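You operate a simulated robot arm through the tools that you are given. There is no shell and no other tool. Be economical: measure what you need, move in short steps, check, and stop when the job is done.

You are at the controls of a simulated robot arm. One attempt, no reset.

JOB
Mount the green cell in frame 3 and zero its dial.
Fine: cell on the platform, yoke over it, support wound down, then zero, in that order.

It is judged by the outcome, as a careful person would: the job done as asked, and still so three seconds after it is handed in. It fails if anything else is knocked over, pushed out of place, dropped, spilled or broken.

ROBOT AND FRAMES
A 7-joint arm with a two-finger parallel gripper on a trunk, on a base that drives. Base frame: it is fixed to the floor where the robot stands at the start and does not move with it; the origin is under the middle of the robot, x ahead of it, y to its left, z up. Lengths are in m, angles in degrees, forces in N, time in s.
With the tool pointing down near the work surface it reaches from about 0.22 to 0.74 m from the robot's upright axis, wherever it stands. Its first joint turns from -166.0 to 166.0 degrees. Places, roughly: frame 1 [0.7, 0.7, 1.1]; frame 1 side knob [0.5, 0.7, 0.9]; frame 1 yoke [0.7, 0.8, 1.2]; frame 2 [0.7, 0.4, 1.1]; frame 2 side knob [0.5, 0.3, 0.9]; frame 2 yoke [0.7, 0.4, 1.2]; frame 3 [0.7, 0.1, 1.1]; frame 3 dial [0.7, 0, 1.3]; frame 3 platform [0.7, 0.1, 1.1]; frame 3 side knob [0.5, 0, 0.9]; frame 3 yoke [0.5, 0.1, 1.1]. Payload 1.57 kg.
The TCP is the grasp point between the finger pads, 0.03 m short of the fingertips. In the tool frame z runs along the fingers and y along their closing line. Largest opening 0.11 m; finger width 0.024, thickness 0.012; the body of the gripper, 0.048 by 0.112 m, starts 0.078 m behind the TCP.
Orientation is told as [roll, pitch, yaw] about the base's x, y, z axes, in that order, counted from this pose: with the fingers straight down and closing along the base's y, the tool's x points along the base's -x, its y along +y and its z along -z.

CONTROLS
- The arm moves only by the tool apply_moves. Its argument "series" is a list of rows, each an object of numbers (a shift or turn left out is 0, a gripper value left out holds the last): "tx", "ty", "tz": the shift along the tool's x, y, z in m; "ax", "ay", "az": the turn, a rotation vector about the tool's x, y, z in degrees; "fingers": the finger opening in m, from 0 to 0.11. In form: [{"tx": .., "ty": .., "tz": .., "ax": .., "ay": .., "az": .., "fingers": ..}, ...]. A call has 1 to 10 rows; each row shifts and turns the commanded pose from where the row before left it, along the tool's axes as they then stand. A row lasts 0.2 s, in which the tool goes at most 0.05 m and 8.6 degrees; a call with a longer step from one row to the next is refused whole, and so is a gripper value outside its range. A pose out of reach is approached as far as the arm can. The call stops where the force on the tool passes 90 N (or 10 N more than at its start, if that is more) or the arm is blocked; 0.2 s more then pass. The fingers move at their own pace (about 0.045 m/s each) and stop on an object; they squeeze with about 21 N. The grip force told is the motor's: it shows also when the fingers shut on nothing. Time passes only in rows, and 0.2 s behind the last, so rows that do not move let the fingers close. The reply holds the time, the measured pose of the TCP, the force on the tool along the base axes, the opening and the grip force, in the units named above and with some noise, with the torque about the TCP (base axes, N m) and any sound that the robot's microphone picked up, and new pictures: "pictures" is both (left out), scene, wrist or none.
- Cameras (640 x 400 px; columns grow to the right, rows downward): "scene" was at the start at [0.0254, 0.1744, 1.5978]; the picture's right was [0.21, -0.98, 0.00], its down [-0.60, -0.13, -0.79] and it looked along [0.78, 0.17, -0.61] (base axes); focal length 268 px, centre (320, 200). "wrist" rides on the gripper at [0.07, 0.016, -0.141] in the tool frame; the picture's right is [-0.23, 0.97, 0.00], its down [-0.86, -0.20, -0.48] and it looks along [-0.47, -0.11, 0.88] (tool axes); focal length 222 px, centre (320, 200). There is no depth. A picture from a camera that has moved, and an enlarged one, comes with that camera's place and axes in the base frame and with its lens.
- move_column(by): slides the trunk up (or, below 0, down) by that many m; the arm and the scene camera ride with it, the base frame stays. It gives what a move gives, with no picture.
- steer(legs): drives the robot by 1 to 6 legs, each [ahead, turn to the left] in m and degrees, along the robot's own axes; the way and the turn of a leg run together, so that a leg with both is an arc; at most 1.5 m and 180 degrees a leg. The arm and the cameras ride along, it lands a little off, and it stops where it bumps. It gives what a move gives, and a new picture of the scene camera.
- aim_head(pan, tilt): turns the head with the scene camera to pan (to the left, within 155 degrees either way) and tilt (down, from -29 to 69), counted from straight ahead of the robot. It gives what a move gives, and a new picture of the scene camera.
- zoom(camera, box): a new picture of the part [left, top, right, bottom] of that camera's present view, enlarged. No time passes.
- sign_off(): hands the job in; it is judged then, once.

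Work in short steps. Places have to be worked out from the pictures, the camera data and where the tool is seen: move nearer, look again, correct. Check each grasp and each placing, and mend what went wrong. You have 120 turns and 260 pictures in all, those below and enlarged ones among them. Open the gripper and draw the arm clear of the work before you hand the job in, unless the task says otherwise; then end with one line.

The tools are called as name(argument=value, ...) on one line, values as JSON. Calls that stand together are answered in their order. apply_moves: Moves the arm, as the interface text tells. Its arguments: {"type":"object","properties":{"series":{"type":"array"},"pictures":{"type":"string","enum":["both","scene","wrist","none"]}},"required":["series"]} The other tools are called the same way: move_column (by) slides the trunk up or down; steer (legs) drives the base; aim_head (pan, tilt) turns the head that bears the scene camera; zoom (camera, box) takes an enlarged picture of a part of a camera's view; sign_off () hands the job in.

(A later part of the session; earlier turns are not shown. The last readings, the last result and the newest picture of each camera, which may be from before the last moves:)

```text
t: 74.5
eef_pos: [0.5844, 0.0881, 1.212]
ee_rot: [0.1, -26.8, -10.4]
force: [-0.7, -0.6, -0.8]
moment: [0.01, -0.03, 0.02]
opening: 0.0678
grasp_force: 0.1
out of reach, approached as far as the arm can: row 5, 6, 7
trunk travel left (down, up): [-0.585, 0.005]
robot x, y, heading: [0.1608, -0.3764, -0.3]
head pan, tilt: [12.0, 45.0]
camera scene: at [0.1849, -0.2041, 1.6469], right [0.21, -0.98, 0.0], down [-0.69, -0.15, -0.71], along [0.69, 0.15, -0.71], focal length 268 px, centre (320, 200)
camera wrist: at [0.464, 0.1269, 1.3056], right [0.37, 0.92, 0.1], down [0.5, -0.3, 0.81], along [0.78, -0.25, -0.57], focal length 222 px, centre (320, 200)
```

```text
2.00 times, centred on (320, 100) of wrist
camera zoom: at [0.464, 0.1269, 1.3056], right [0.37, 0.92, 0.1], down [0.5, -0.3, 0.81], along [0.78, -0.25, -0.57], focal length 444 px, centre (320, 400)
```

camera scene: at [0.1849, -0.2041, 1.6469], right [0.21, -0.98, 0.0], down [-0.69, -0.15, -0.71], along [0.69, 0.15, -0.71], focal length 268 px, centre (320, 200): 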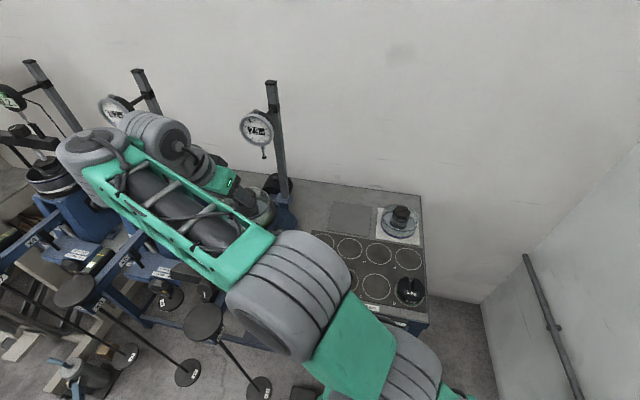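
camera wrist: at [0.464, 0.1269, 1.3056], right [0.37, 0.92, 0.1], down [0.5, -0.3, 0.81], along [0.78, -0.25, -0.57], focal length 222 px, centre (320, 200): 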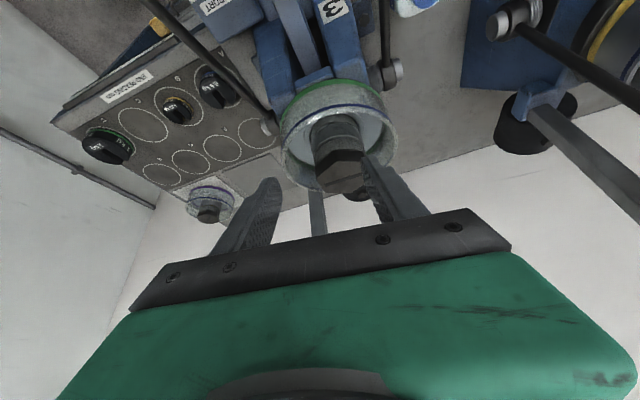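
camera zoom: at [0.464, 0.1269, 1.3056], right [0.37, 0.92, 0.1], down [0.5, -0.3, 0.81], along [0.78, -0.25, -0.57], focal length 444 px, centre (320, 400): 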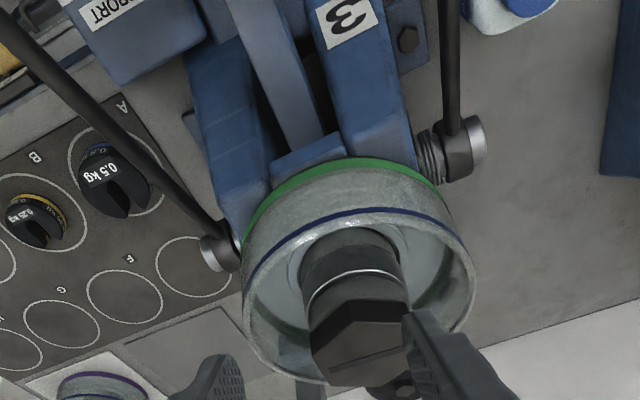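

Released; the cell sits on the platform. I back out toward -x first and then to the right to expose the yoke for viewing.

apply_moves(series=[{"tx": 0.033, "ty": -0.0068, "tz": -0.0167}, {"tx": 0.033, "ty": -0.0068, "tz": -0.0167}, {"tx": 0.033, "ty": -0.0068, "tz": -0.0167}, {"ty": -0.045}, {"ty": -0.045}, {"ty": -0.045}, {"ty": -0.045}, {"ty": -0.045}, {"ty": -0.045}, {}], pictures="both")

aim_head(pan=38, tilt=45)

zoom(camera="scene", box=[230, 100, 430, 300])

```text
t: 76.7
eef_pos: [0.4237, -0.1734, 1.2097]
ee_rot: [0.0, -26.8, -10.4]
force: [-0.8, -0.5, 0.2]
moment: [0.02, 0.01, 0.0]
opening: 0.068
grasp_force: 0.0
trunk travel left (down, up): [-0.585, 0.005]
robot x, y, heading: [0.1639, -0.3777, -0.1]
head pan, tilt: [12.0, 45.0]
camera scene: at [0.1851, -0.2039, 1.6468], right [0.21, -0.98, 0.0], down [-0.69, -0.15, -0.71], along [0.69, 0.15, -0.71], focal length 268 px, centre (320, 200)
camera wrist: at [0.3037, -0.1356, 1.3031], right [0.37, 0.92, 0.1], down [0.5, -0.29, 0.81], along [0.78, -0.25, -0.57], focal length 222 px, centre (320, 200)
```

scene: 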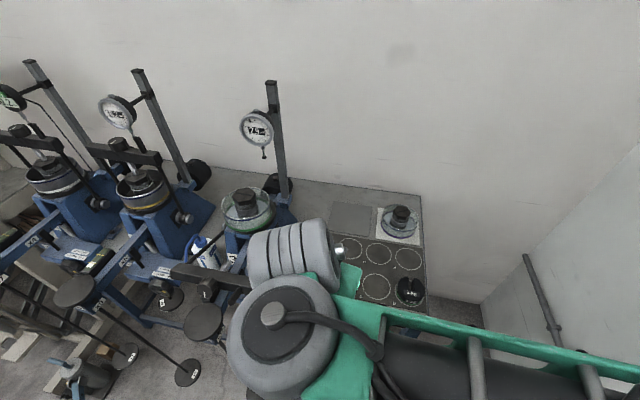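
wrist: 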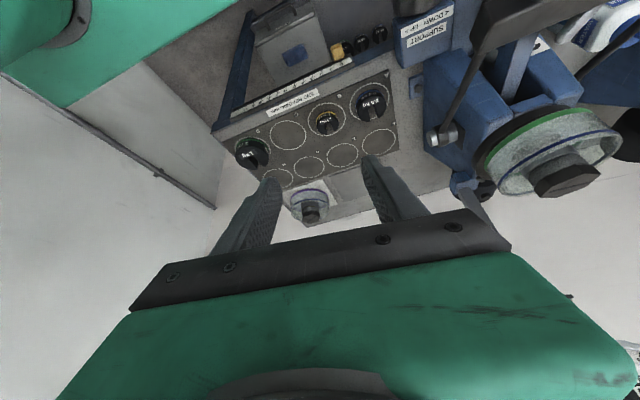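

```text
t: 77.6
eef_pos: [0.425, -0.1731, 1.2093]
ee_rot: [0.1, -26.7, -10.4]
force: [-0.1, 0.2, 0.3]
moment: [0.04, -0.01, -0.03]
opening: 0.0679
grasp_force: 0.0
trunk travel left (down, up): [-0.585, 0.005]
robot x, y, heading: [0.1637, -0.3766, 0.2]
head pan, tilt: [38.0, 45.0]
camera scene: at [0.1698, -0.1709, 1.6469], right [0.61, -0.79, 0.0], down [-0.56, -0.43, -0.71], along [0.56, 0.43, -0.71], focal length 268 px, centre (320, 200)
```

scene: 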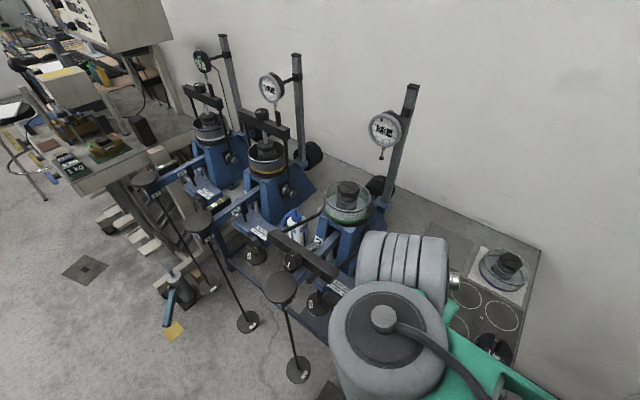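

```text
2.00 times, centred on (330, 200) of scene
camera zoom: at [0.1698, -0.1709, 1.6469], right [0.61, -0.79, 0.0], down [-0.56, -0.43, -0.71], along [0.56, 0.43, -0.71], focal length 536 px, centre (300, 200)
```

zoom: 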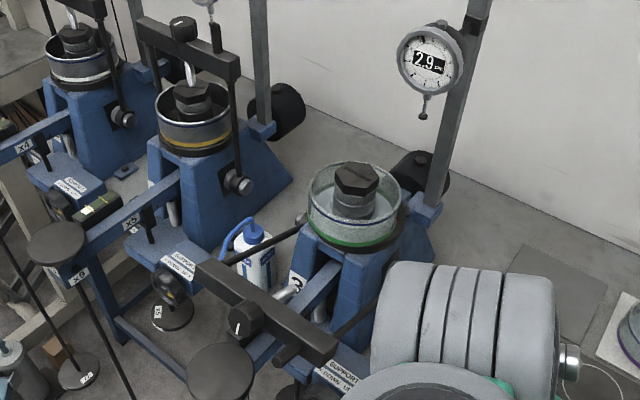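

Cell is seated concentrically on the platform. For the yoke swing I need the arm nearer frame 3, so I retrace the drive back to about the origin.

steer(legs=[[-0.13, 0], [0, -70], [-0.42, 0], [0, 70], [0.09, 0]])

```text
t: 87.9
eef_pos: [0.2461, 0.222, 1.2094]
ee_rot: [0.1, -26.9, -9.9]
force: [-0.9, 0.4, -0.5]
moment: [0.0, 0.03, -0.01]
opening: 0.0679
grasp_force: 0.1
trunk travel left (down, up): [-0.585, 0.005]
robot x, y, heading: [-0.0162, 0.0146, 0.2]
head pan, tilt: [38.0, 45.0]
camera scene: at [-0.0087, 0.2233, 1.6469], right [0.62, -0.79, 0.0], down [-0.56, -0.44, -0.71], along [0.56, 0.44, -0.71], focal length 268 px, centre (320, 200)
```

scene: 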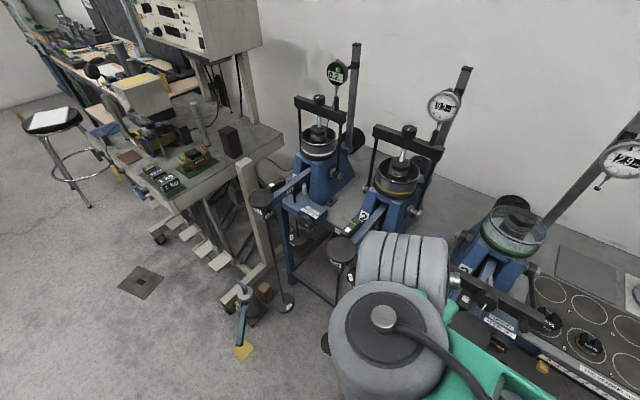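

Now look at frame 3 from here.

aim_head(pan=5, tilt=42)

zoom(camera="scene", box=[220, 70, 420, 270])

zoom(camera="scene", box=[280, 200, 420, 310])

```text
t: 88.8
eef_pos: [0.2449, 0.2222, 1.2093]
ee_rot: [0.1, -26.8, -10.0]
force: [-0.3, 0.0, 0.1]
moment: [-0.03, 0.0, 0.01]
opening: 0.0679
grasp_force: 0.0
trunk travel left (down, up): [-0.585, 0.005]
robot x, y, heading: [-0.014, 0.0131, 0.2]
head pan, tilt: [5.0, 42.0]
camera scene: at [0.0094, 0.1806, 1.6512], right [0.09, -1.0, 0.0], down [-0.67, -0.06, -0.74], along [0.74, 0.07, -0.67], focal length 268 px, centre (320, 200)
```

scene: 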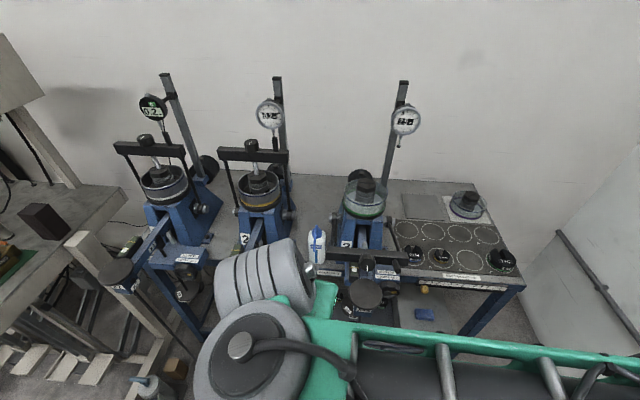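

```text
2.00 times, centred on (320, 170) of scene
camera zoom: at [0.0094, 0.1806, 1.6512], right [0.09, -1.0, 0.0], down [-0.67, -0.06, -0.74], along [0.74, 0.07, -0.67], focal length 536 px, centre (320, 260)
```

zoom: 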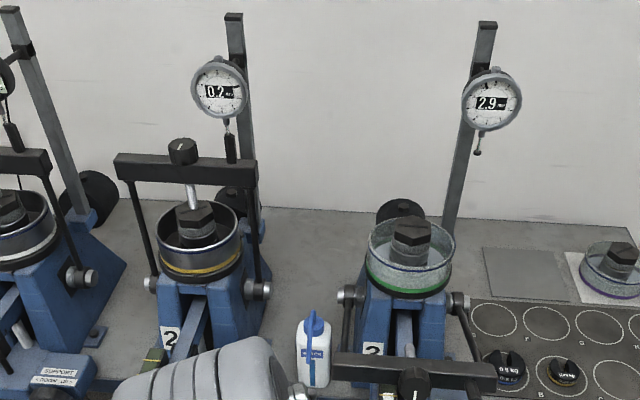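

```text
3.64 times, centred on (350, 255) of scene
camera zoom: at [0.0094, 0.1806, 1.6512], right [0.09, -1.0, 0.0], down [-0.67, -0.06, -0.74], along [0.74, 0.07, -0.67], focal length 975 px, centre (211, 0)
```

zoom: 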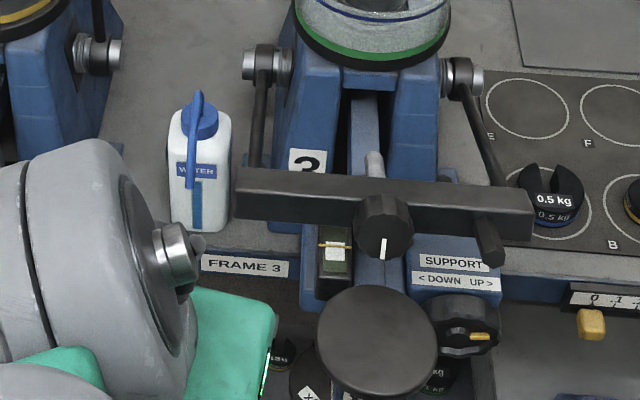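

Geometry: pivots ≈(0.65, ·, 1.0), bar radius ≈0.233, bar now ≈(0.435, y −0.01…0.20, 1.075). I'll push it up and over from beneath on its left half (y≈0.155) with the fingers, leaning 45°. First orient the tool.

apply_moves(series=[{"ax": -2.3, "az": -4.5, "fingers": 0.03}, {"ax": -2.3, "az": -4.5}, {"ay": -6}, {"ay": -6}, {"ay": -6}, {}], pictures="wrist")

```text
t: 90.2
eef_pos: [0.2447, 0.2225, 1.2094]
ee_rot: [0.1, -44.9, -0.1]
force: [0.4, -0.1, -0.1]
moment: [0.01, 0.02, -0.01]
opening: 0.0299
grasp_force: 0.0
trunk travel left (down, up): [-0.585, 0.005]
robot x, y, heading: [-0.0133, 0.0158, 0.2]
head pan, tilt: [5.0, 42.0]
camera wrist: at [0.0962, 0.2376, 1.26], right [0.16, 0.97, 0.16], down [0.27, -0.2, 0.94], along [0.95, -0.11, -0.29], focal length 222 px, centre (320, 200)
```

wrist: 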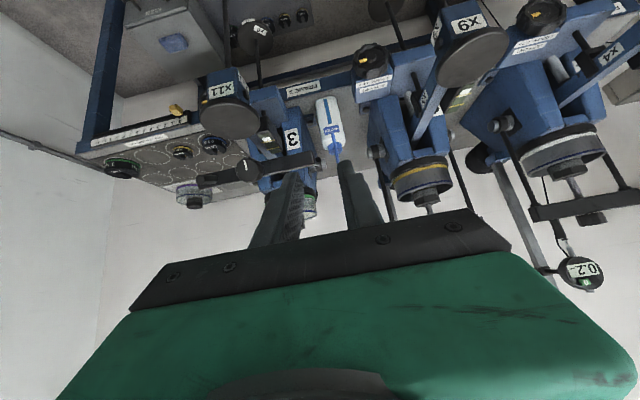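

apply_moves(series=[{"tx": 0.0106, "tz": 0.0346, "ty": -0.0135}, {"tx": 0.0106, "tz": 0.0346, "ty": -0.0135}, {"tx": 0.0106, "tz": 0.0346, "ty": -0.0135}, {"tx": 0.0106, "tz": 0.0346, "ty": -0.0135}, {"tx": 0.0106, "tz": 0.0346, "ty": -0.0135}, {}], pictures="both")

zoom(camera="wrist", box=[160, 0, 480, 250])

zoom(camera="scene", box=[260, 160, 440, 320])

```text
t: 91.6
eef_pos: [0.3266, 0.1581, 1.052]
ee_rot: [0.6, -45.1, -0.1]
force: [-11.6, 14.9, 27.9]
moment: [-0.33, -0.6, 0.13]
opening: 0.0175
grasp_force: 0.0
trunk travel left (down, up): [-0.585, 0.005]
robot x, y, heading: [-0.0155, 0.0198, 0.2]
head pan, tilt: [5.0, 42.0]
camera scene: at [0.0056, 0.1822, 1.6515], right [0.09, -1.0, 0.0], down [-0.66, -0.06, -0.74], along [0.74, 0.07, -0.67], focal length 268 px, centre (320, 200)
camera wrist: at [0.1776, 0.1728, 1.1015], right [0.16, 0.97, 0.17], down [0.26, -0.21, 0.94], along [0.95, -0.1, -0.29], focal length 222 px, centre (320, 200)
```

scene: 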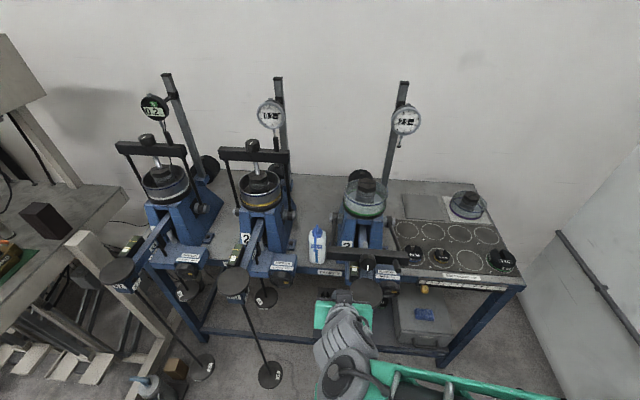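
wrist: 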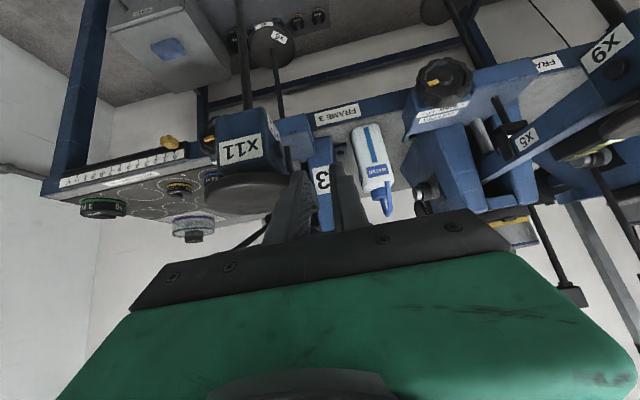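

```text
1.60 times, centred on (320, 125) of wrist
camera zoom: at [0.1776, 0.1728, 1.1015], right [0.16, 0.97, 0.17], down [0.26, -0.21, 0.94], along [0.95, -0.1, -0.29], focal length 355 px, centre (320, 320)
```

zoom: 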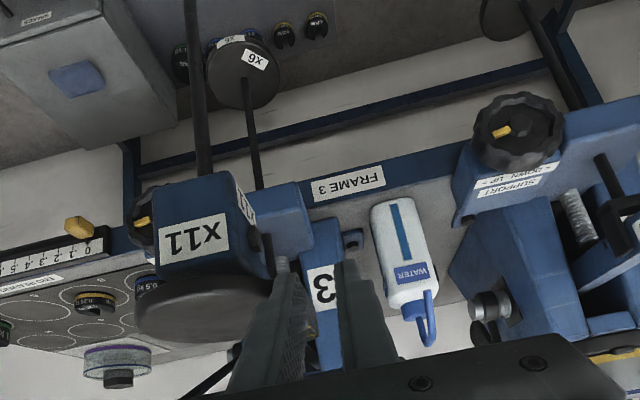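

```text
2.50 times, centred on (350, 240) of scene
camera zoom: at [0.0056, 0.1822, 1.6515], right [0.09, -1.0, 0.0], down [-0.66, -0.06, -0.74], along [0.74, 0.07, -0.67], focal length 670 px, centre (245, 100)
```

zoom: 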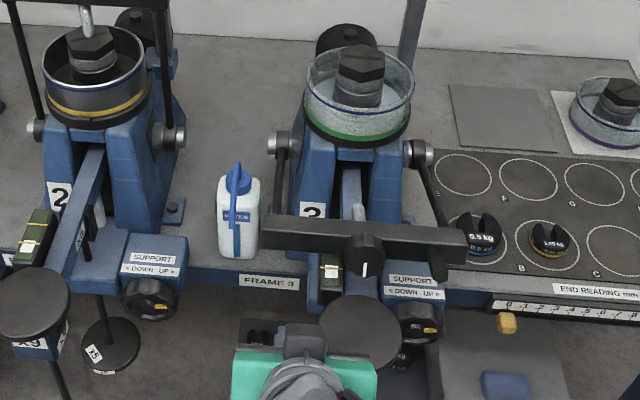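

The fingers have met the hanger's pan disc at the lever end (it stands higher than thought). I back off up and left at once.

apply_moves(series=[{"tx": -0.014, "tz": -0.025, "ty": 0.005}, {"tx": -0.014, "tz": -0.025, "ty": 0.01}, {"tx": -0.01, "tz": -0.025, "ty": 0.01}, {}], pictures="both")

zoom(camera="scene", box=[260, 160, 440, 320])

zoom(camera="wrist", box=[160, 50, 480, 250])

```text
t: 92.6
eef_pos: [0.3014, 0.1787, 1.1298]
ee_rot: [0.1, -44.7, 0.0]
force: [0.0, -0.3, -0.1]
moment: [-0.02, -0.02, 0.01]
opening: 0.0298
grasp_force: 0.1
trunk travel left (down, up): [-0.585, 0.005]
robot x, y, heading: [-0.0168, 0.0171, 0.3]
head pan, tilt: [5.0, 42.0]
camera scene: at [0.0093, 0.1803, 1.6512], right [0.09, -1.0, 0.0], down [-0.67, -0.06, -0.74], along [0.74, 0.07, -0.67], focal length 268 px, centre (320, 200)
camera wrist: at [0.1523, 0.194, 1.1801], right [0.16, 0.97, 0.16], down [0.27, -0.2, 0.94], along [0.95, -0.11, -0.29], focal length 222 px, centre (320, 200)
```

scene: 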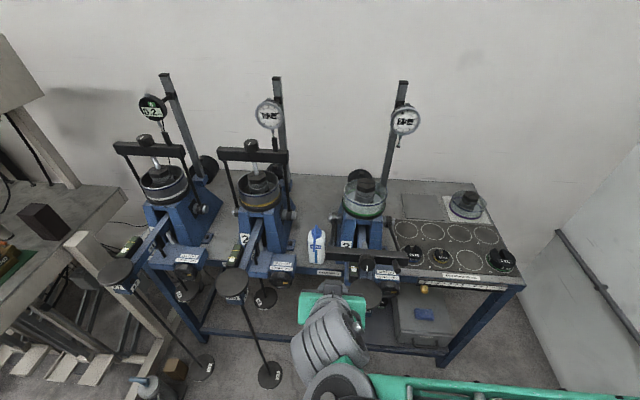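
wrist: 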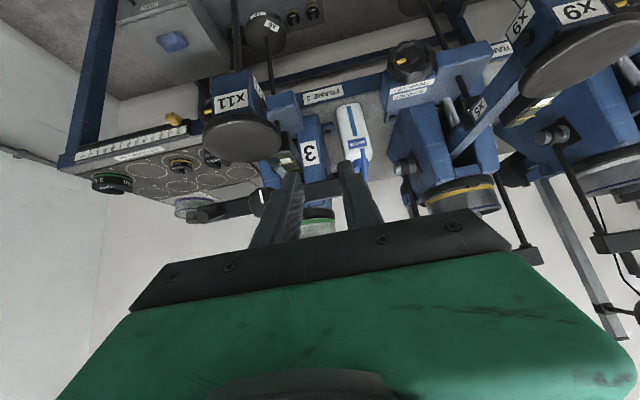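

```text
2.50 times, centred on (350, 240) of scene
camera zoom: at [0.0093, 0.1803, 1.6512], right [0.09, -1.0, 0.0], down [-0.67, -0.06, -0.74], along [0.74, 0.07, -0.67], focal length 670 px, centre (245, 100)
```

zoom: 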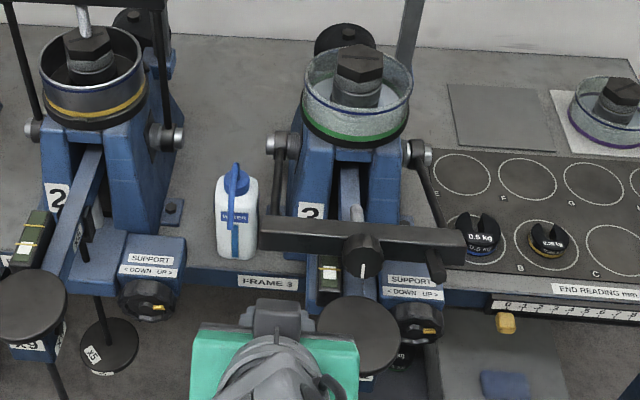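

```text
2.00 times, centred on (320, 150) of wrist
camera zoom: at [0.1523, 0.194, 1.1801], right [0.16, 0.97, 0.16], down [0.27, -0.2, 0.94], along [0.95, -0.11, -0.29], focal length 444 px, centre (320, 300)
```

zoom: 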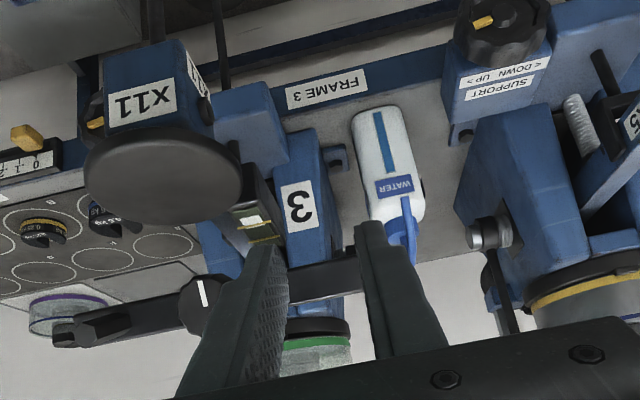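

Nothing was disturbed. The pan disc is at ≈(0.34,0.10,1.045), radius 0.06. I'll use closed fingers at the bar's left end (y≈0.183), clear of it, sliding in beneath the bar along the 45° finger line.

apply_moves(series=[{"tx": -0.0134, "tz": 0.0134, "ty": 0.004, "fingers": 0.0}, {}, {}, {"tz": 0.03}, {"tz": 0.03}, {"tz": 0.03}, {}], pictures="both")

zoom(camera="scene", box=[260, 160, 440, 320])

zoom(camera="wrist", box=[160, 50, 480, 250])

```text
t: 94.2
eef_pos: [0.3865, 0.1835, 1.0644]
ee_rot: [0.2, -44.8, 0.0]
force: [-0.7, 0.6, -0.1]
moment: [-0.01, 0.03, -0.03]
opening: 0.0
grasp_force: 21.0
trunk travel left (down, up): [-0.585, 0.005]
robot x, y, heading: [-0.0155, 0.0151, 0.3]
head pan, tilt: [5.0, 42.0]
camera scene: at [0.0094, 0.1807, 1.6512], right [0.09, -1.0, 0.0], down [-0.67, -0.06, -0.74], along [0.74, 0.07, -0.67], focal length 268 px, centre (320, 200)
camera wrist: at [0.2368, 0.2001, 1.1151], right [0.16, 0.97, 0.16], down [0.27, -0.2, 0.94], along [0.95, -0.11, -0.29], focal length 222 px, centre (320, 200)
```

scene: 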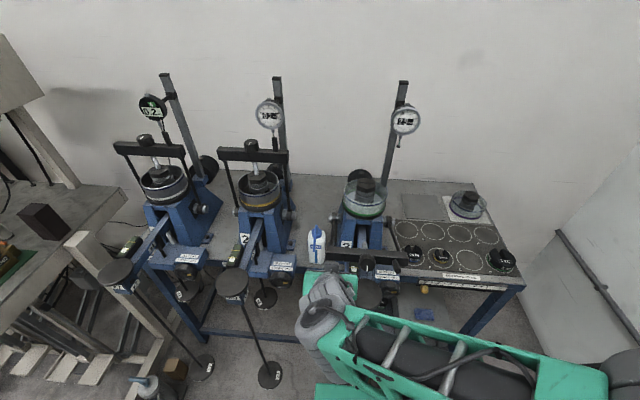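
wrist: 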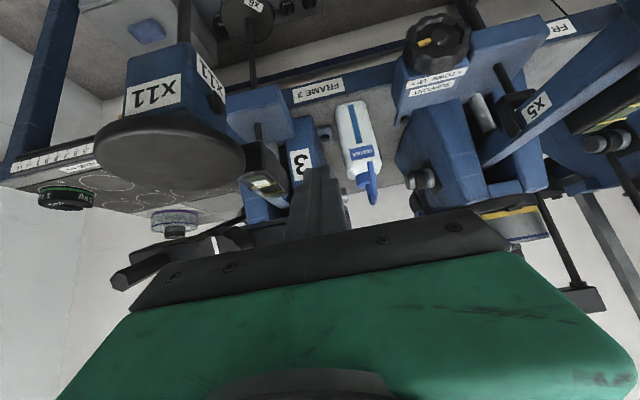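

```text
2.50 times, centred on (350, 240) of scene
camera zoom: at [0.0094, 0.1807, 1.6512], right [0.09, -1.0, 0.0], down [-0.67, -0.06, -0.74], along [0.74, 0.07, -0.67], focal length 670 px, centre (245, 100)
```

zoom: 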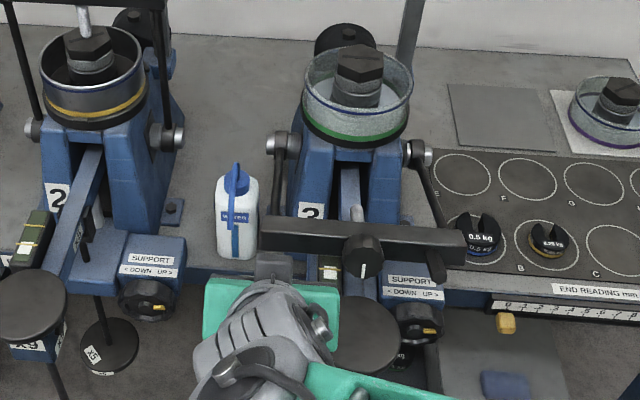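

```text
2.00 times, centred on (320, 150) of wrist
camera zoom: at [0.2368, 0.2001, 1.1151], right [0.16, 0.97, 0.16], down [0.27, -0.2, 0.94], along [0.95, -0.11, -0.29], focal length 444 px, centre (320, 300)
```

zoom: 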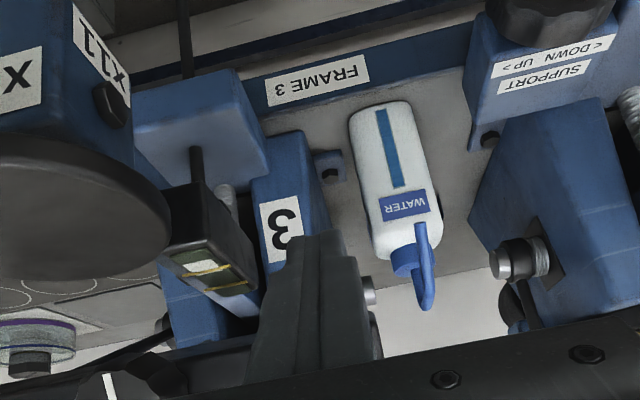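

Fingers are below the bar. I shift 1.2 cm right (clear of the left rod), insert a bit more, and start lifting along the arc.

apply_moves(series=[{"ty": -0.012, "tz": 0.012}, {"tx": -0.0159, "tz": 0.0032}, {"tx": -0.0182, "tz": -0.0062}, {"tx": -0.0182, "tz": -0.0062}, {}], pictures="both")

zoom(camera="scene", box=[260, 140, 440, 300])

```text
t: 95.4
eef_pos: [0.426, 0.1723, 1.0996]
ee_rot: [0.1, -44.8, 0.0]
force: [-2.9, 0.4, -1.8]
moment: [0.02, -0.01, -0.03]
opening: 0.0
grasp_force: 20.5
trunk travel left (down, up): [-0.585, 0.005]
robot x, y, heading: [-0.0179, 0.0189, 0.3]
head pan, tilt: [5.0, 42.0]
camera scene: at [0.009, 0.1807, 1.6512], right [0.09, -1.0, 0.0], down [-0.67, -0.06, -0.74], along [0.74, 0.07, -0.67], focal length 268 px, centre (320, 200)
camera wrist: at [0.2763, 0.1876, 1.1499], right [0.16, 0.97, 0.16], down [0.27, -0.2, 0.94], along [0.95, -0.11, -0.29], focal length 222 px, centre (320, 200)
```

scene: 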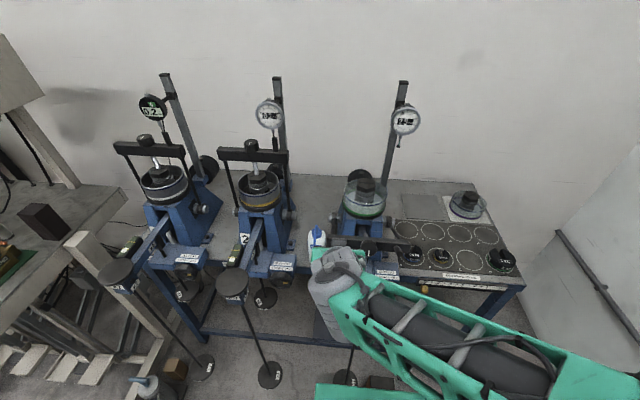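
wrist: 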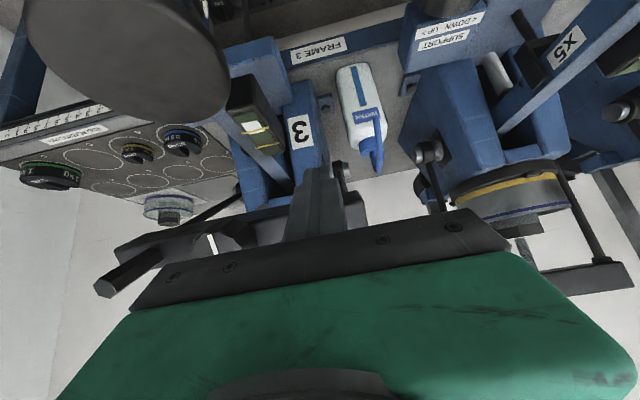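

```text
2.50 times, centred on (350, 220) of scene
camera zoom: at [0.009, 0.1807, 1.6512], right [0.09, -1.0, 0.0], down [-0.67, -0.06, -0.74], along [0.74, 0.07, -0.67], focal length 670 px, centre (245, 150)
```

zoom: 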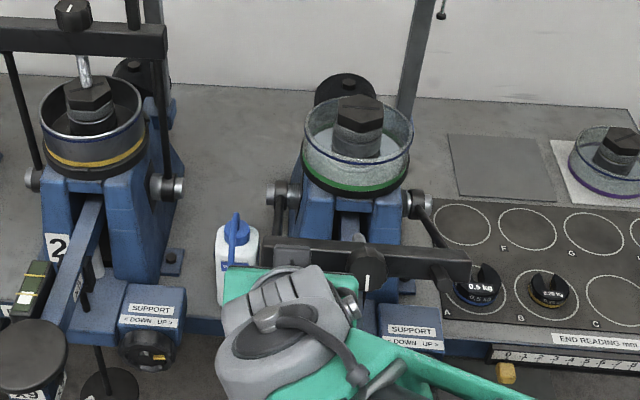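

The bar lifts with only ~3 N. Continue the arc.

apply_moves(series=[{"tx": -0.0195, "tz": -0.0035}, {"tx": -0.0195, "tz": -0.0035}, {"tx": -0.0201}, {"tx": -0.0201}, {"tx": -0.0196, "tz": 0.0034}, {"tx": -0.0196, "tz": 0.0034}, {}], pictures="both")

zoom(camera="scene", box=[260, 80, 460, 240])

```text
t: 97.0
eef_pos: [0.509, 0.1718, 1.1855]
ee_rot: [0.3, -44.9, 0.0]
force: [-1.0, 0.0, 0.0]
moment: [-0.01, -0.04, 0.0]
opening: 0.0001
grasp_force: 21.1
trunk travel left (down, up): [-0.585, 0.005]
robot x, y, heading: [-0.0152, 0.0192, 0.1]
head pan, tilt: [5.0, 42.0]
camera scene: at [0.0094, 0.1806, 1.6512], right [0.09, -1.0, 0.0], down [-0.67, -0.06, -0.74], along [0.74, 0.07, -0.67], focal length 268 px, centre (320, 200)
camera wrist: at [0.3598, 0.1879, 1.2351], right [0.16, 0.97, 0.16], down [0.27, -0.2, 0.94], along [0.95, -0.11, -0.29], focal length 222 px, centre (320, 200)
```

scene: 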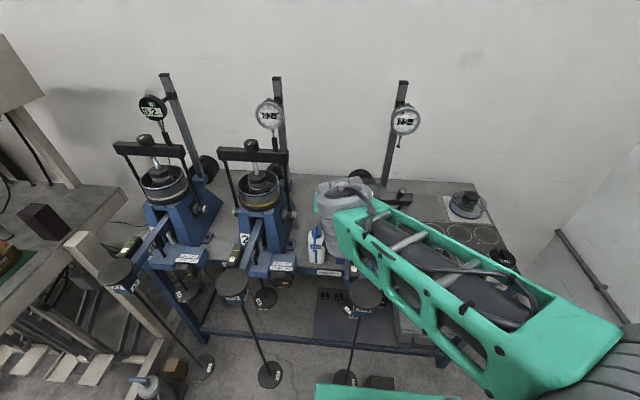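
wrist: 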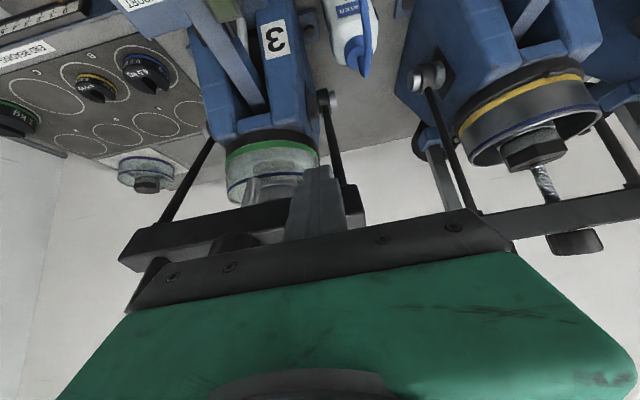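

```text
2.50 times, centred on (360, 160) of scene
camera zoom: at [0.0094, 0.1806, 1.6512], right [0.09, -1.0, 0.0], down [-0.67, -0.06, -0.74], along [0.74, 0.07, -0.67], focal length 670 px, centre (220, 300)
```

zoom: 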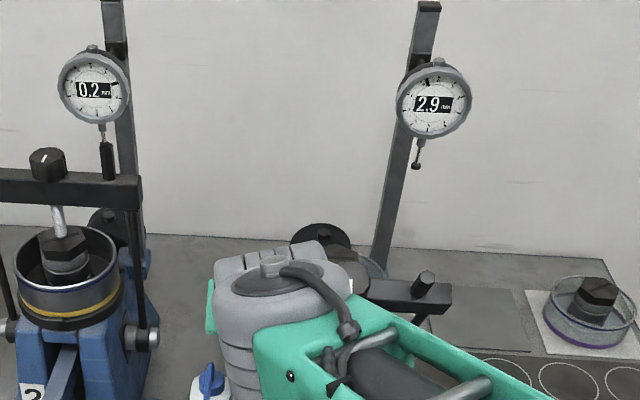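

Yoke about 60° up, cell untouched. Continue to ~80°.

apply_moves(series=[{"tx": -0.0188, "tz": 0.0068}, {"tx": -0.0188, "tz": 0.0068}, {"tx": -0.0172, "tz": 0.01}, {"tx": -0.0172, "tz": 0.01}, {}], pictures="both")

zoom(camera="scene", box=[260, 80, 460, 240])

zoom(camera="wrist", box=[100, 50, 420, 280])

```text
t: 98.2
eef_pos: [0.5842, 0.1711, 1.211]
ee_rot: [0.1, -44.7, -0.1]
force: [-1.9, -0.7, -2.2]
moment: [-0.03, 0.09, -0.03]
opening: 0.0
grasp_force: 21.4
trunk travel left (down, up): [-0.585, 0.005]
robot x, y, heading: [-0.0144, 0.0196, -0.1]
head pan, tilt: [5.0, 42.0]
camera scene: at [0.0093, 0.1807, 1.6512], right [0.09, -1.0, 0.0], down [-0.67, -0.06, -0.74], along [0.74, 0.07, -0.67], focal length 268 px, centre (320, 200)
camera wrist: at [0.4337, 0.1871, 1.2613], right [0.16, 0.97, 0.16], down [0.27, -0.2, 0.94], along [0.95, -0.11, -0.29], focal length 222 px, centre (320, 200)
```

scene: 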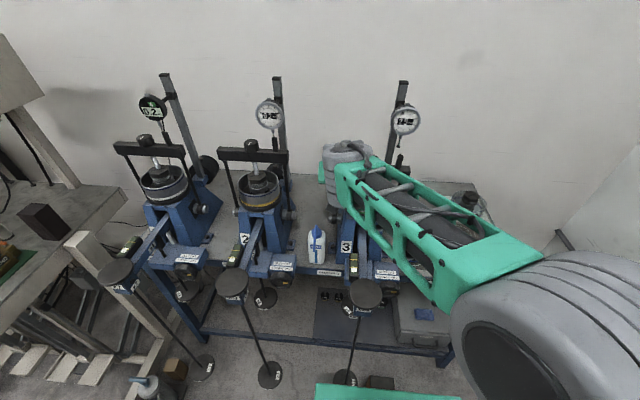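
wrist: 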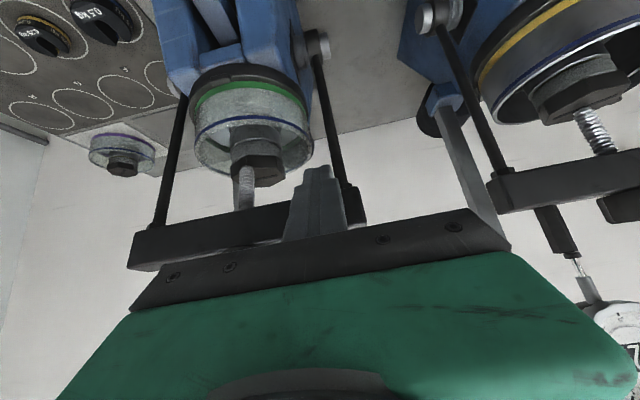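

```text
2.50 times, centred on (360, 160) of scene
camera zoom: at [0.0093, 0.1807, 1.6512], right [0.09, -1.0, 0.0], down [-0.67, -0.06, -0.74], along [0.74, 0.07, -0.67], focal length 670 px, centre (220, 300)
```

zoom: 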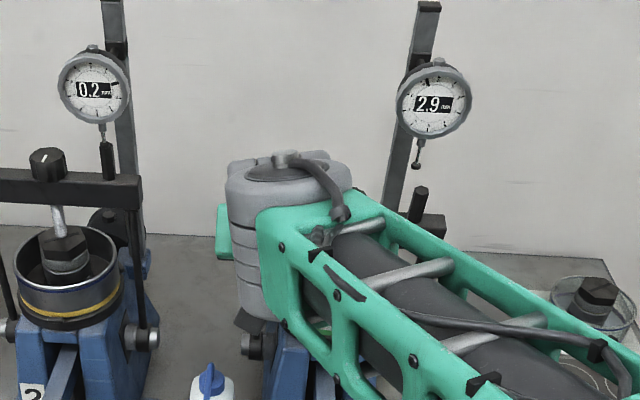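

```text
1.74 times, centred on (260, 165) of wrist
camera zoom: at [0.4337, 0.1871, 1.2613], right [0.16, 0.97, 0.16], down [0.27, -0.2, 0.94], along [0.95, -0.11, -0.29], focal length 386 px, centre (424, 261)
```

zoom: 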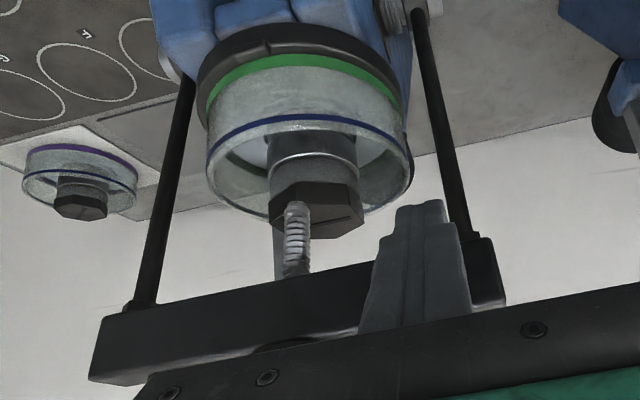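

Nearly upright; the screw clears the hex. Final 10° in small rows, watching the force.

apply_moves(series=[{"tx": -0.0102, "tz": 0.0085}, {"tx": -0.0102, "tz": 0.0085}, {}], pictures="both")

zoom(camera="wrist", box=[100, 50, 420, 280])

zoom(camera="scene", box=[320, 80, 460, 200])

```text
t: 99.0
eef_pos: [0.61, 0.1723, 1.2107]
ee_rot: [0.1, -44.8, 0.0]
force: [-2.0, 0.2, -0.8]
moment: [-0.05, -0.01, -0.06]
opening: 0.0
grasp_force: 20.3
trunk travel left (down, up): [-0.585, 0.005]
robot x, y, heading: [-0.0182, 0.0153, 0.2]
head pan, tilt: [5.0, 42.0]
camera scene: at [0.0091, 0.1806, 1.6512], right [0.09, -1.0, 0.0], down [-0.67, -0.06, -0.74], along [0.74, 0.07, -0.67], focal length 268 px, centre (320, 200)
camera wrist: at [0.4606, 0.1872, 1.2629], right [0.16, 0.97, 0.16], down [0.27, -0.2, 0.94], along [0.95, -0.11, -0.29], focal length 222 px, centre (320, 200)
```

scene: 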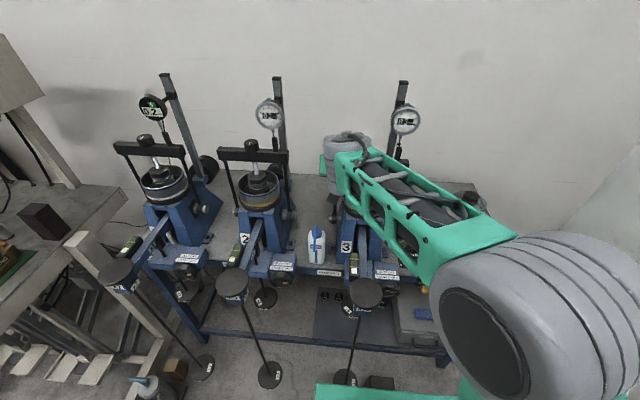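
wrist: 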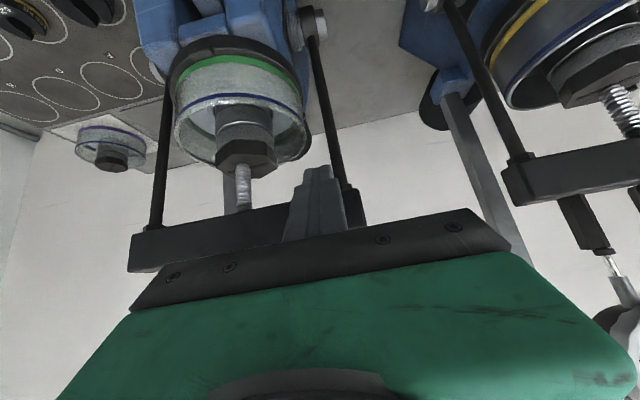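

```text
1.74 times, centred on (260, 165) of wrist
camera zoom: at [0.4606, 0.1872, 1.2629], right [0.16, 0.97, 0.16], down [0.27, -0.2, 0.94], along [0.95, -0.11, -0.29], focal length 386 px, centre (424, 261)
```

zoom: 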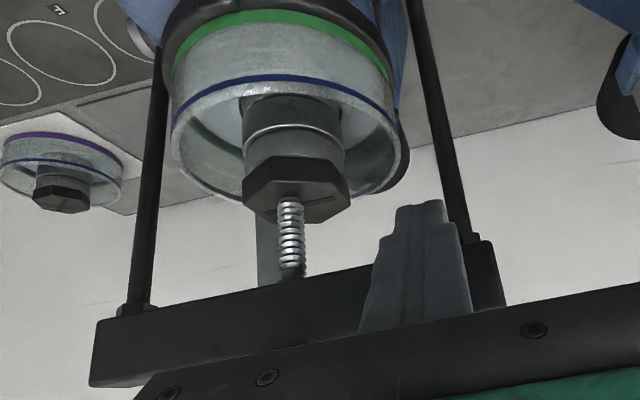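

```text
3.33 times, centred on (390, 140) of scene
camera zoom: at [0.0091, 0.1806, 1.6512], right [0.09, -1.0, 0.0], down [-0.67, -0.06, -0.74], along [0.74, 0.07, -0.67], focal length 893 px, centre (87, 400)
```

zoom: 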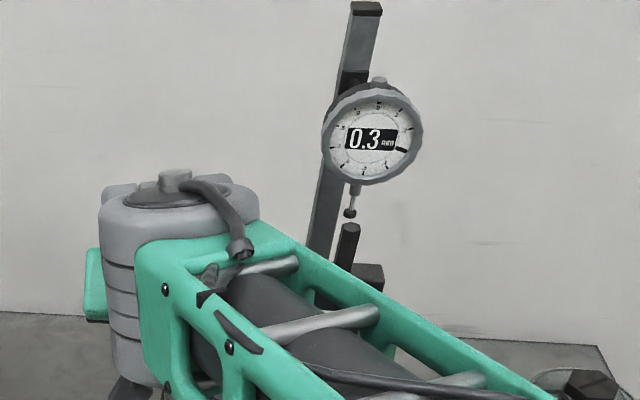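

The dial now responds (0.3). Continue gently until the yoke meets its stop.

apply_moves(series=[{"tx": -0.0076, "tz": 0.007}, {"tx": -0.0051, "tz": 0.005}, {}], pictures="both")

zoom(camera="wrist", box=[100, 50, 420, 280])

zoom(camera="scene", box=[320, 80, 460, 200])

```text
t: 99.8
eef_pos: [0.6273, 0.1729, 1.2122]
ee_rot: [0.1, -44.8, 0.0]
force: [-1.3, -0.8, -1.9]
moment: [0.0, 0.08, -0.01]
opening: 0.0001
grasp_force: 21.0
trunk travel left (down, up): [-0.585, 0.005]
robot x, y, heading: [-0.0168, 0.0177, 0.1]
head pan, tilt: [5.0, 42.0]
camera scene: at [0.0094, 0.1806, 1.6512], right [0.09, -1.0, 0.0], down [-0.67, -0.06, -0.74], along [0.74, 0.07, -0.67], focal length 268 px, centre (320, 200)
camera wrist: at [0.4787, 0.188, 1.2635], right [0.16, 0.97, 0.16], down [0.27, -0.2, 0.94], along [0.95, -0.11, -0.29], focal length 222 px, centre (320, 200)
```

scene: 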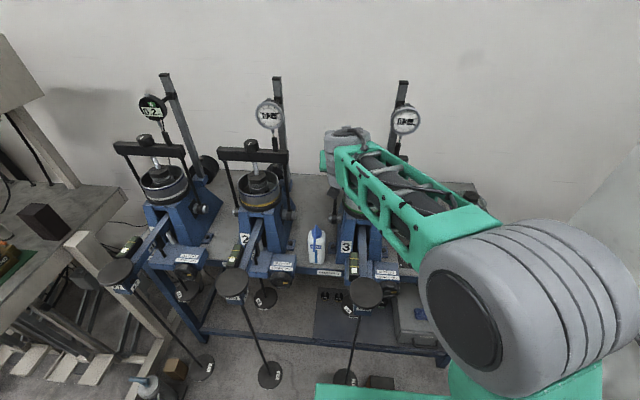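
wrist: 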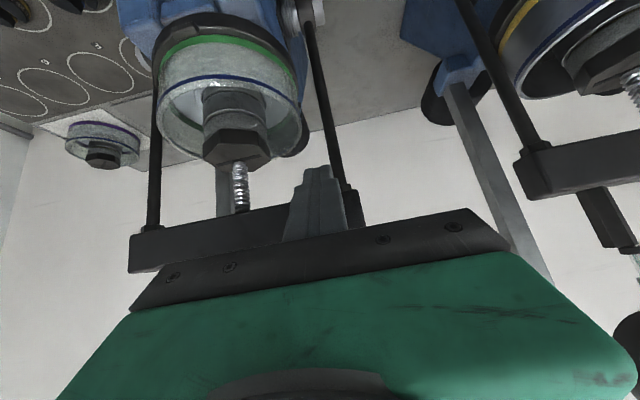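

```text
1.74 times, centred on (260, 165) of wrist
camera zoom: at [0.4787, 0.188, 1.2635], right [0.16, 0.97, 0.16], down [0.27, -0.2, 0.94], along [0.95, -0.11, -0.29], focal length 386 px, centre (424, 261)
```

zoom: 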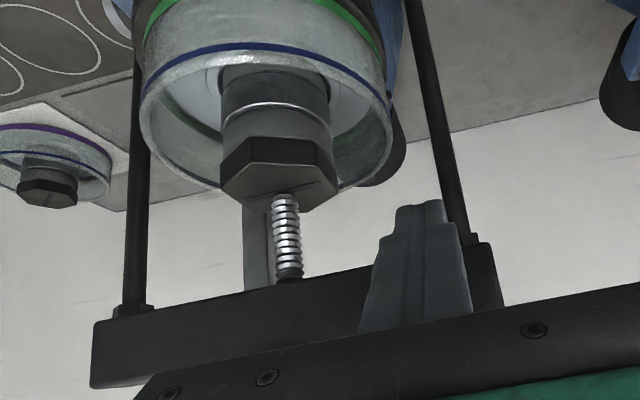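

```text
3.33 times, centred on (390, 140) of scene
camera zoom: at [0.0094, 0.1806, 1.6512], right [0.09, -1.0, 0.0], down [-0.67, -0.06, -0.74], along [0.74, 0.07, -0.67], focal length 893 px, centre (87, 400)
```

zoom: 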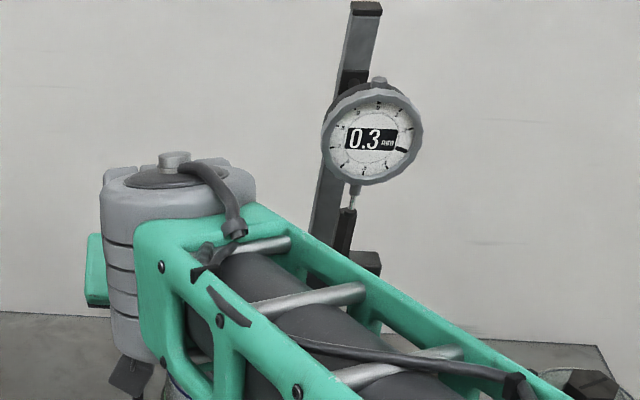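

Peg now sits under the plunger. One more small push forward to feel for a stop.

apply_moves(series=[{"tx": -0.004, "tz": 0.004}, {"tx": -0.004, "tz": 0.004}, {}], pictures="wrist")

zoom(camera="wrist", box=[100, 50, 420, 280])

zoom(camera="scene", box=[320, 80, 460, 200])

```text
t: 100.6
eef_pos: [0.6329, 0.1732, 1.2083]
ee_rot: [-0.1, -44.3, 0.3]
force: [-34.2, -1.3, -17.6]
moment: [0.2, 0.5, 0.15]
opening: 0.0
grasp_force: 21.6
trunk travel left (down, up): [-0.585, 0.005]
robot x, y, heading: [-0.0149, 0.0186, 0.2]
head pan, tilt: [5.0, 42.0]
camera wrist: at [0.4849, 0.1886, 1.2612], right [0.16, 0.97, 0.16], down [0.28, -0.2, 0.94], along [0.95, -0.11, -0.3], focal length 222 px, centre (320, 200)
```

wrist: 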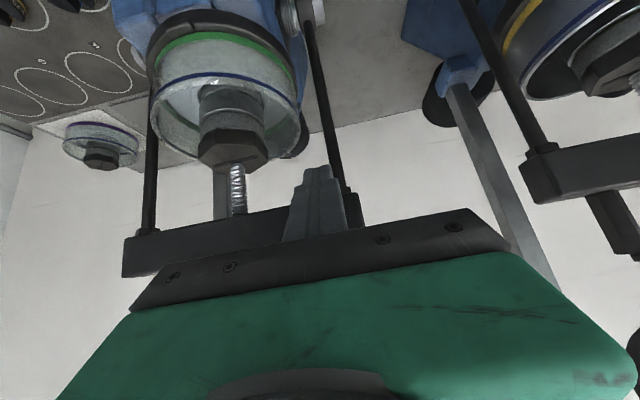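

```text
1.74 times, centred on (260, 165) of wrist
camera zoom: at [0.4849, 0.1886, 1.2612], right [0.16, 0.97, 0.16], down [0.28, -0.2, 0.94], along [0.95, -0.11, -0.3], focal length 386 px, centre (424, 261)
```

zoom: 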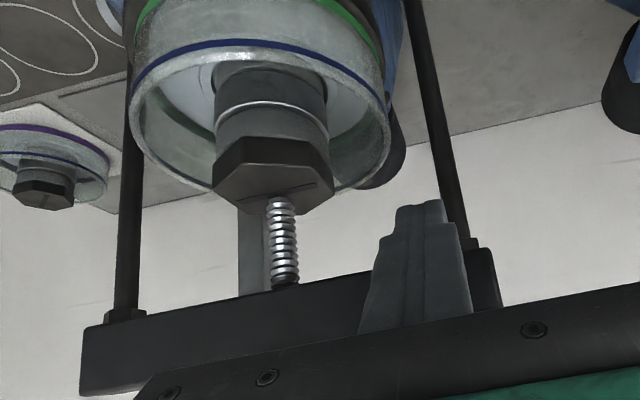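

```text
3.33 times, centred on (390, 140) of scene
camera zoom: at [0.005, 0.1808, 1.651], right [0.09, -1.0, 0.0], down [-0.66, -0.06, -0.74], along [0.74, 0.07, -0.67], focal length 893 px, centre (87, 400)
```

zoom: 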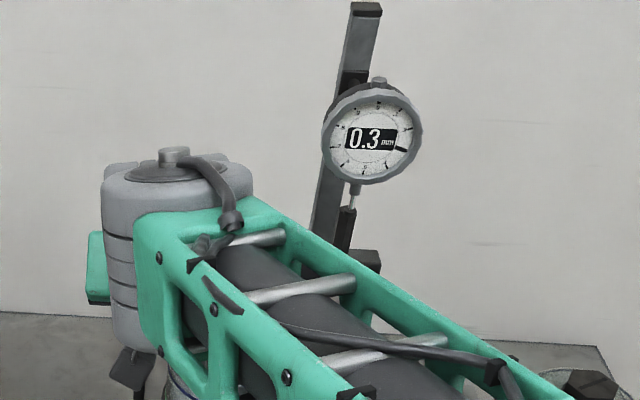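

Stop reached (38 N). Back off and withdraw toward the robot, then view.

apply_moves(series=[{"tx": 0.008, "tz": -0.008}, {"tx": 0.015, "tz": -0.02}, {"tz": -0.045}, {"tz": -0.045}, {"tx": 0.03, "tz": -0.03}, {"tx": 0.03, "tz": -0.03}, {"tx": 0.02, "tz": -0.02, "ty": 0.03}, {"ty": 0.04}, {"ty": 0.04}, {}], pictures="scene")

zoom(camera="scene", box=[300, 70, 480, 220])

zoom(camera="scene", box=[300, 200, 450, 320])

```text
t: 102.8
eef_pos: [0.4265, 0.2832, 1.2831]
ee_rot: [0.3, -44.8, 0.0]
force: [-0.2, 0.3, -0.2]
moment: [-0.01, 0.0, 0.0]
opening: 0.0
grasp_force: 20.8
trunk travel left (down, up): [-0.585, 0.005]
robot x, y, heading: [-0.0172, 0.0158, 0.3]
head pan, tilt: [5.0, 42.0]
camera scene: at [0.0093, 0.1805, 1.6512], right [0.09, -1.0, 0.0], down [-0.67, -0.06, -0.74], along [0.74, 0.07, -0.67], focal length 268 px, centre (320, 200)
```

scene: 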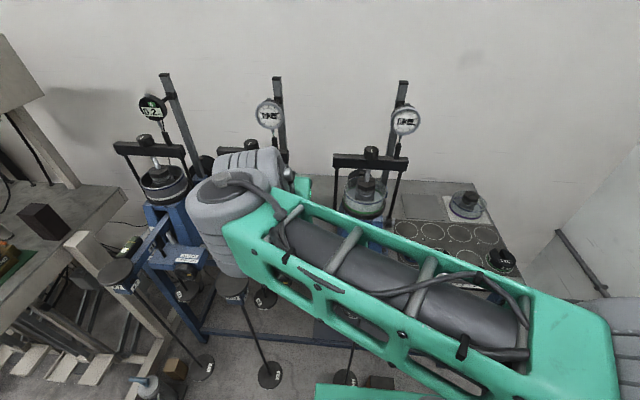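

```text
2.67 times, centred on (390, 145) of scene
camera zoom: at [0.0093, 0.1805, 1.6512], right [0.09, -1.0, 0.0], down [-0.67, -0.06, -0.74], along [0.74, 0.07, -0.67], focal length 715 px, centre (133, 347)
```

zoom: 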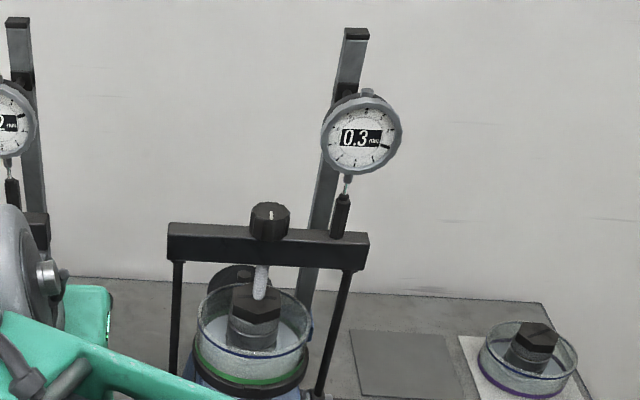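

```text
3.33 times, centred on (375, 260) of scene
camera zoom: at [0.0093, 0.1805, 1.6512], right [0.09, -1.0, 0.0], down [-0.67, -0.06, -0.74], along [0.74, 0.07, -0.67], focal length 893 px, centre (137, 0)
```

zoom: 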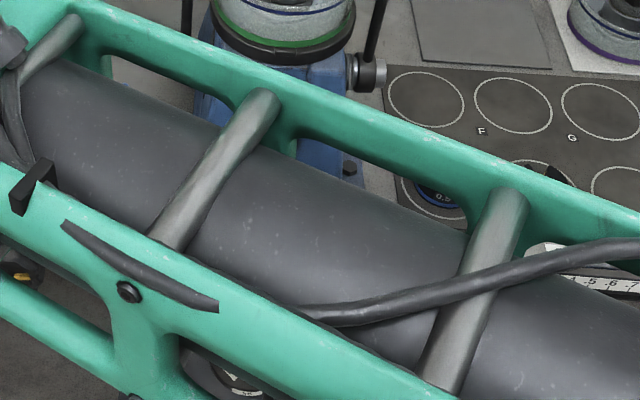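

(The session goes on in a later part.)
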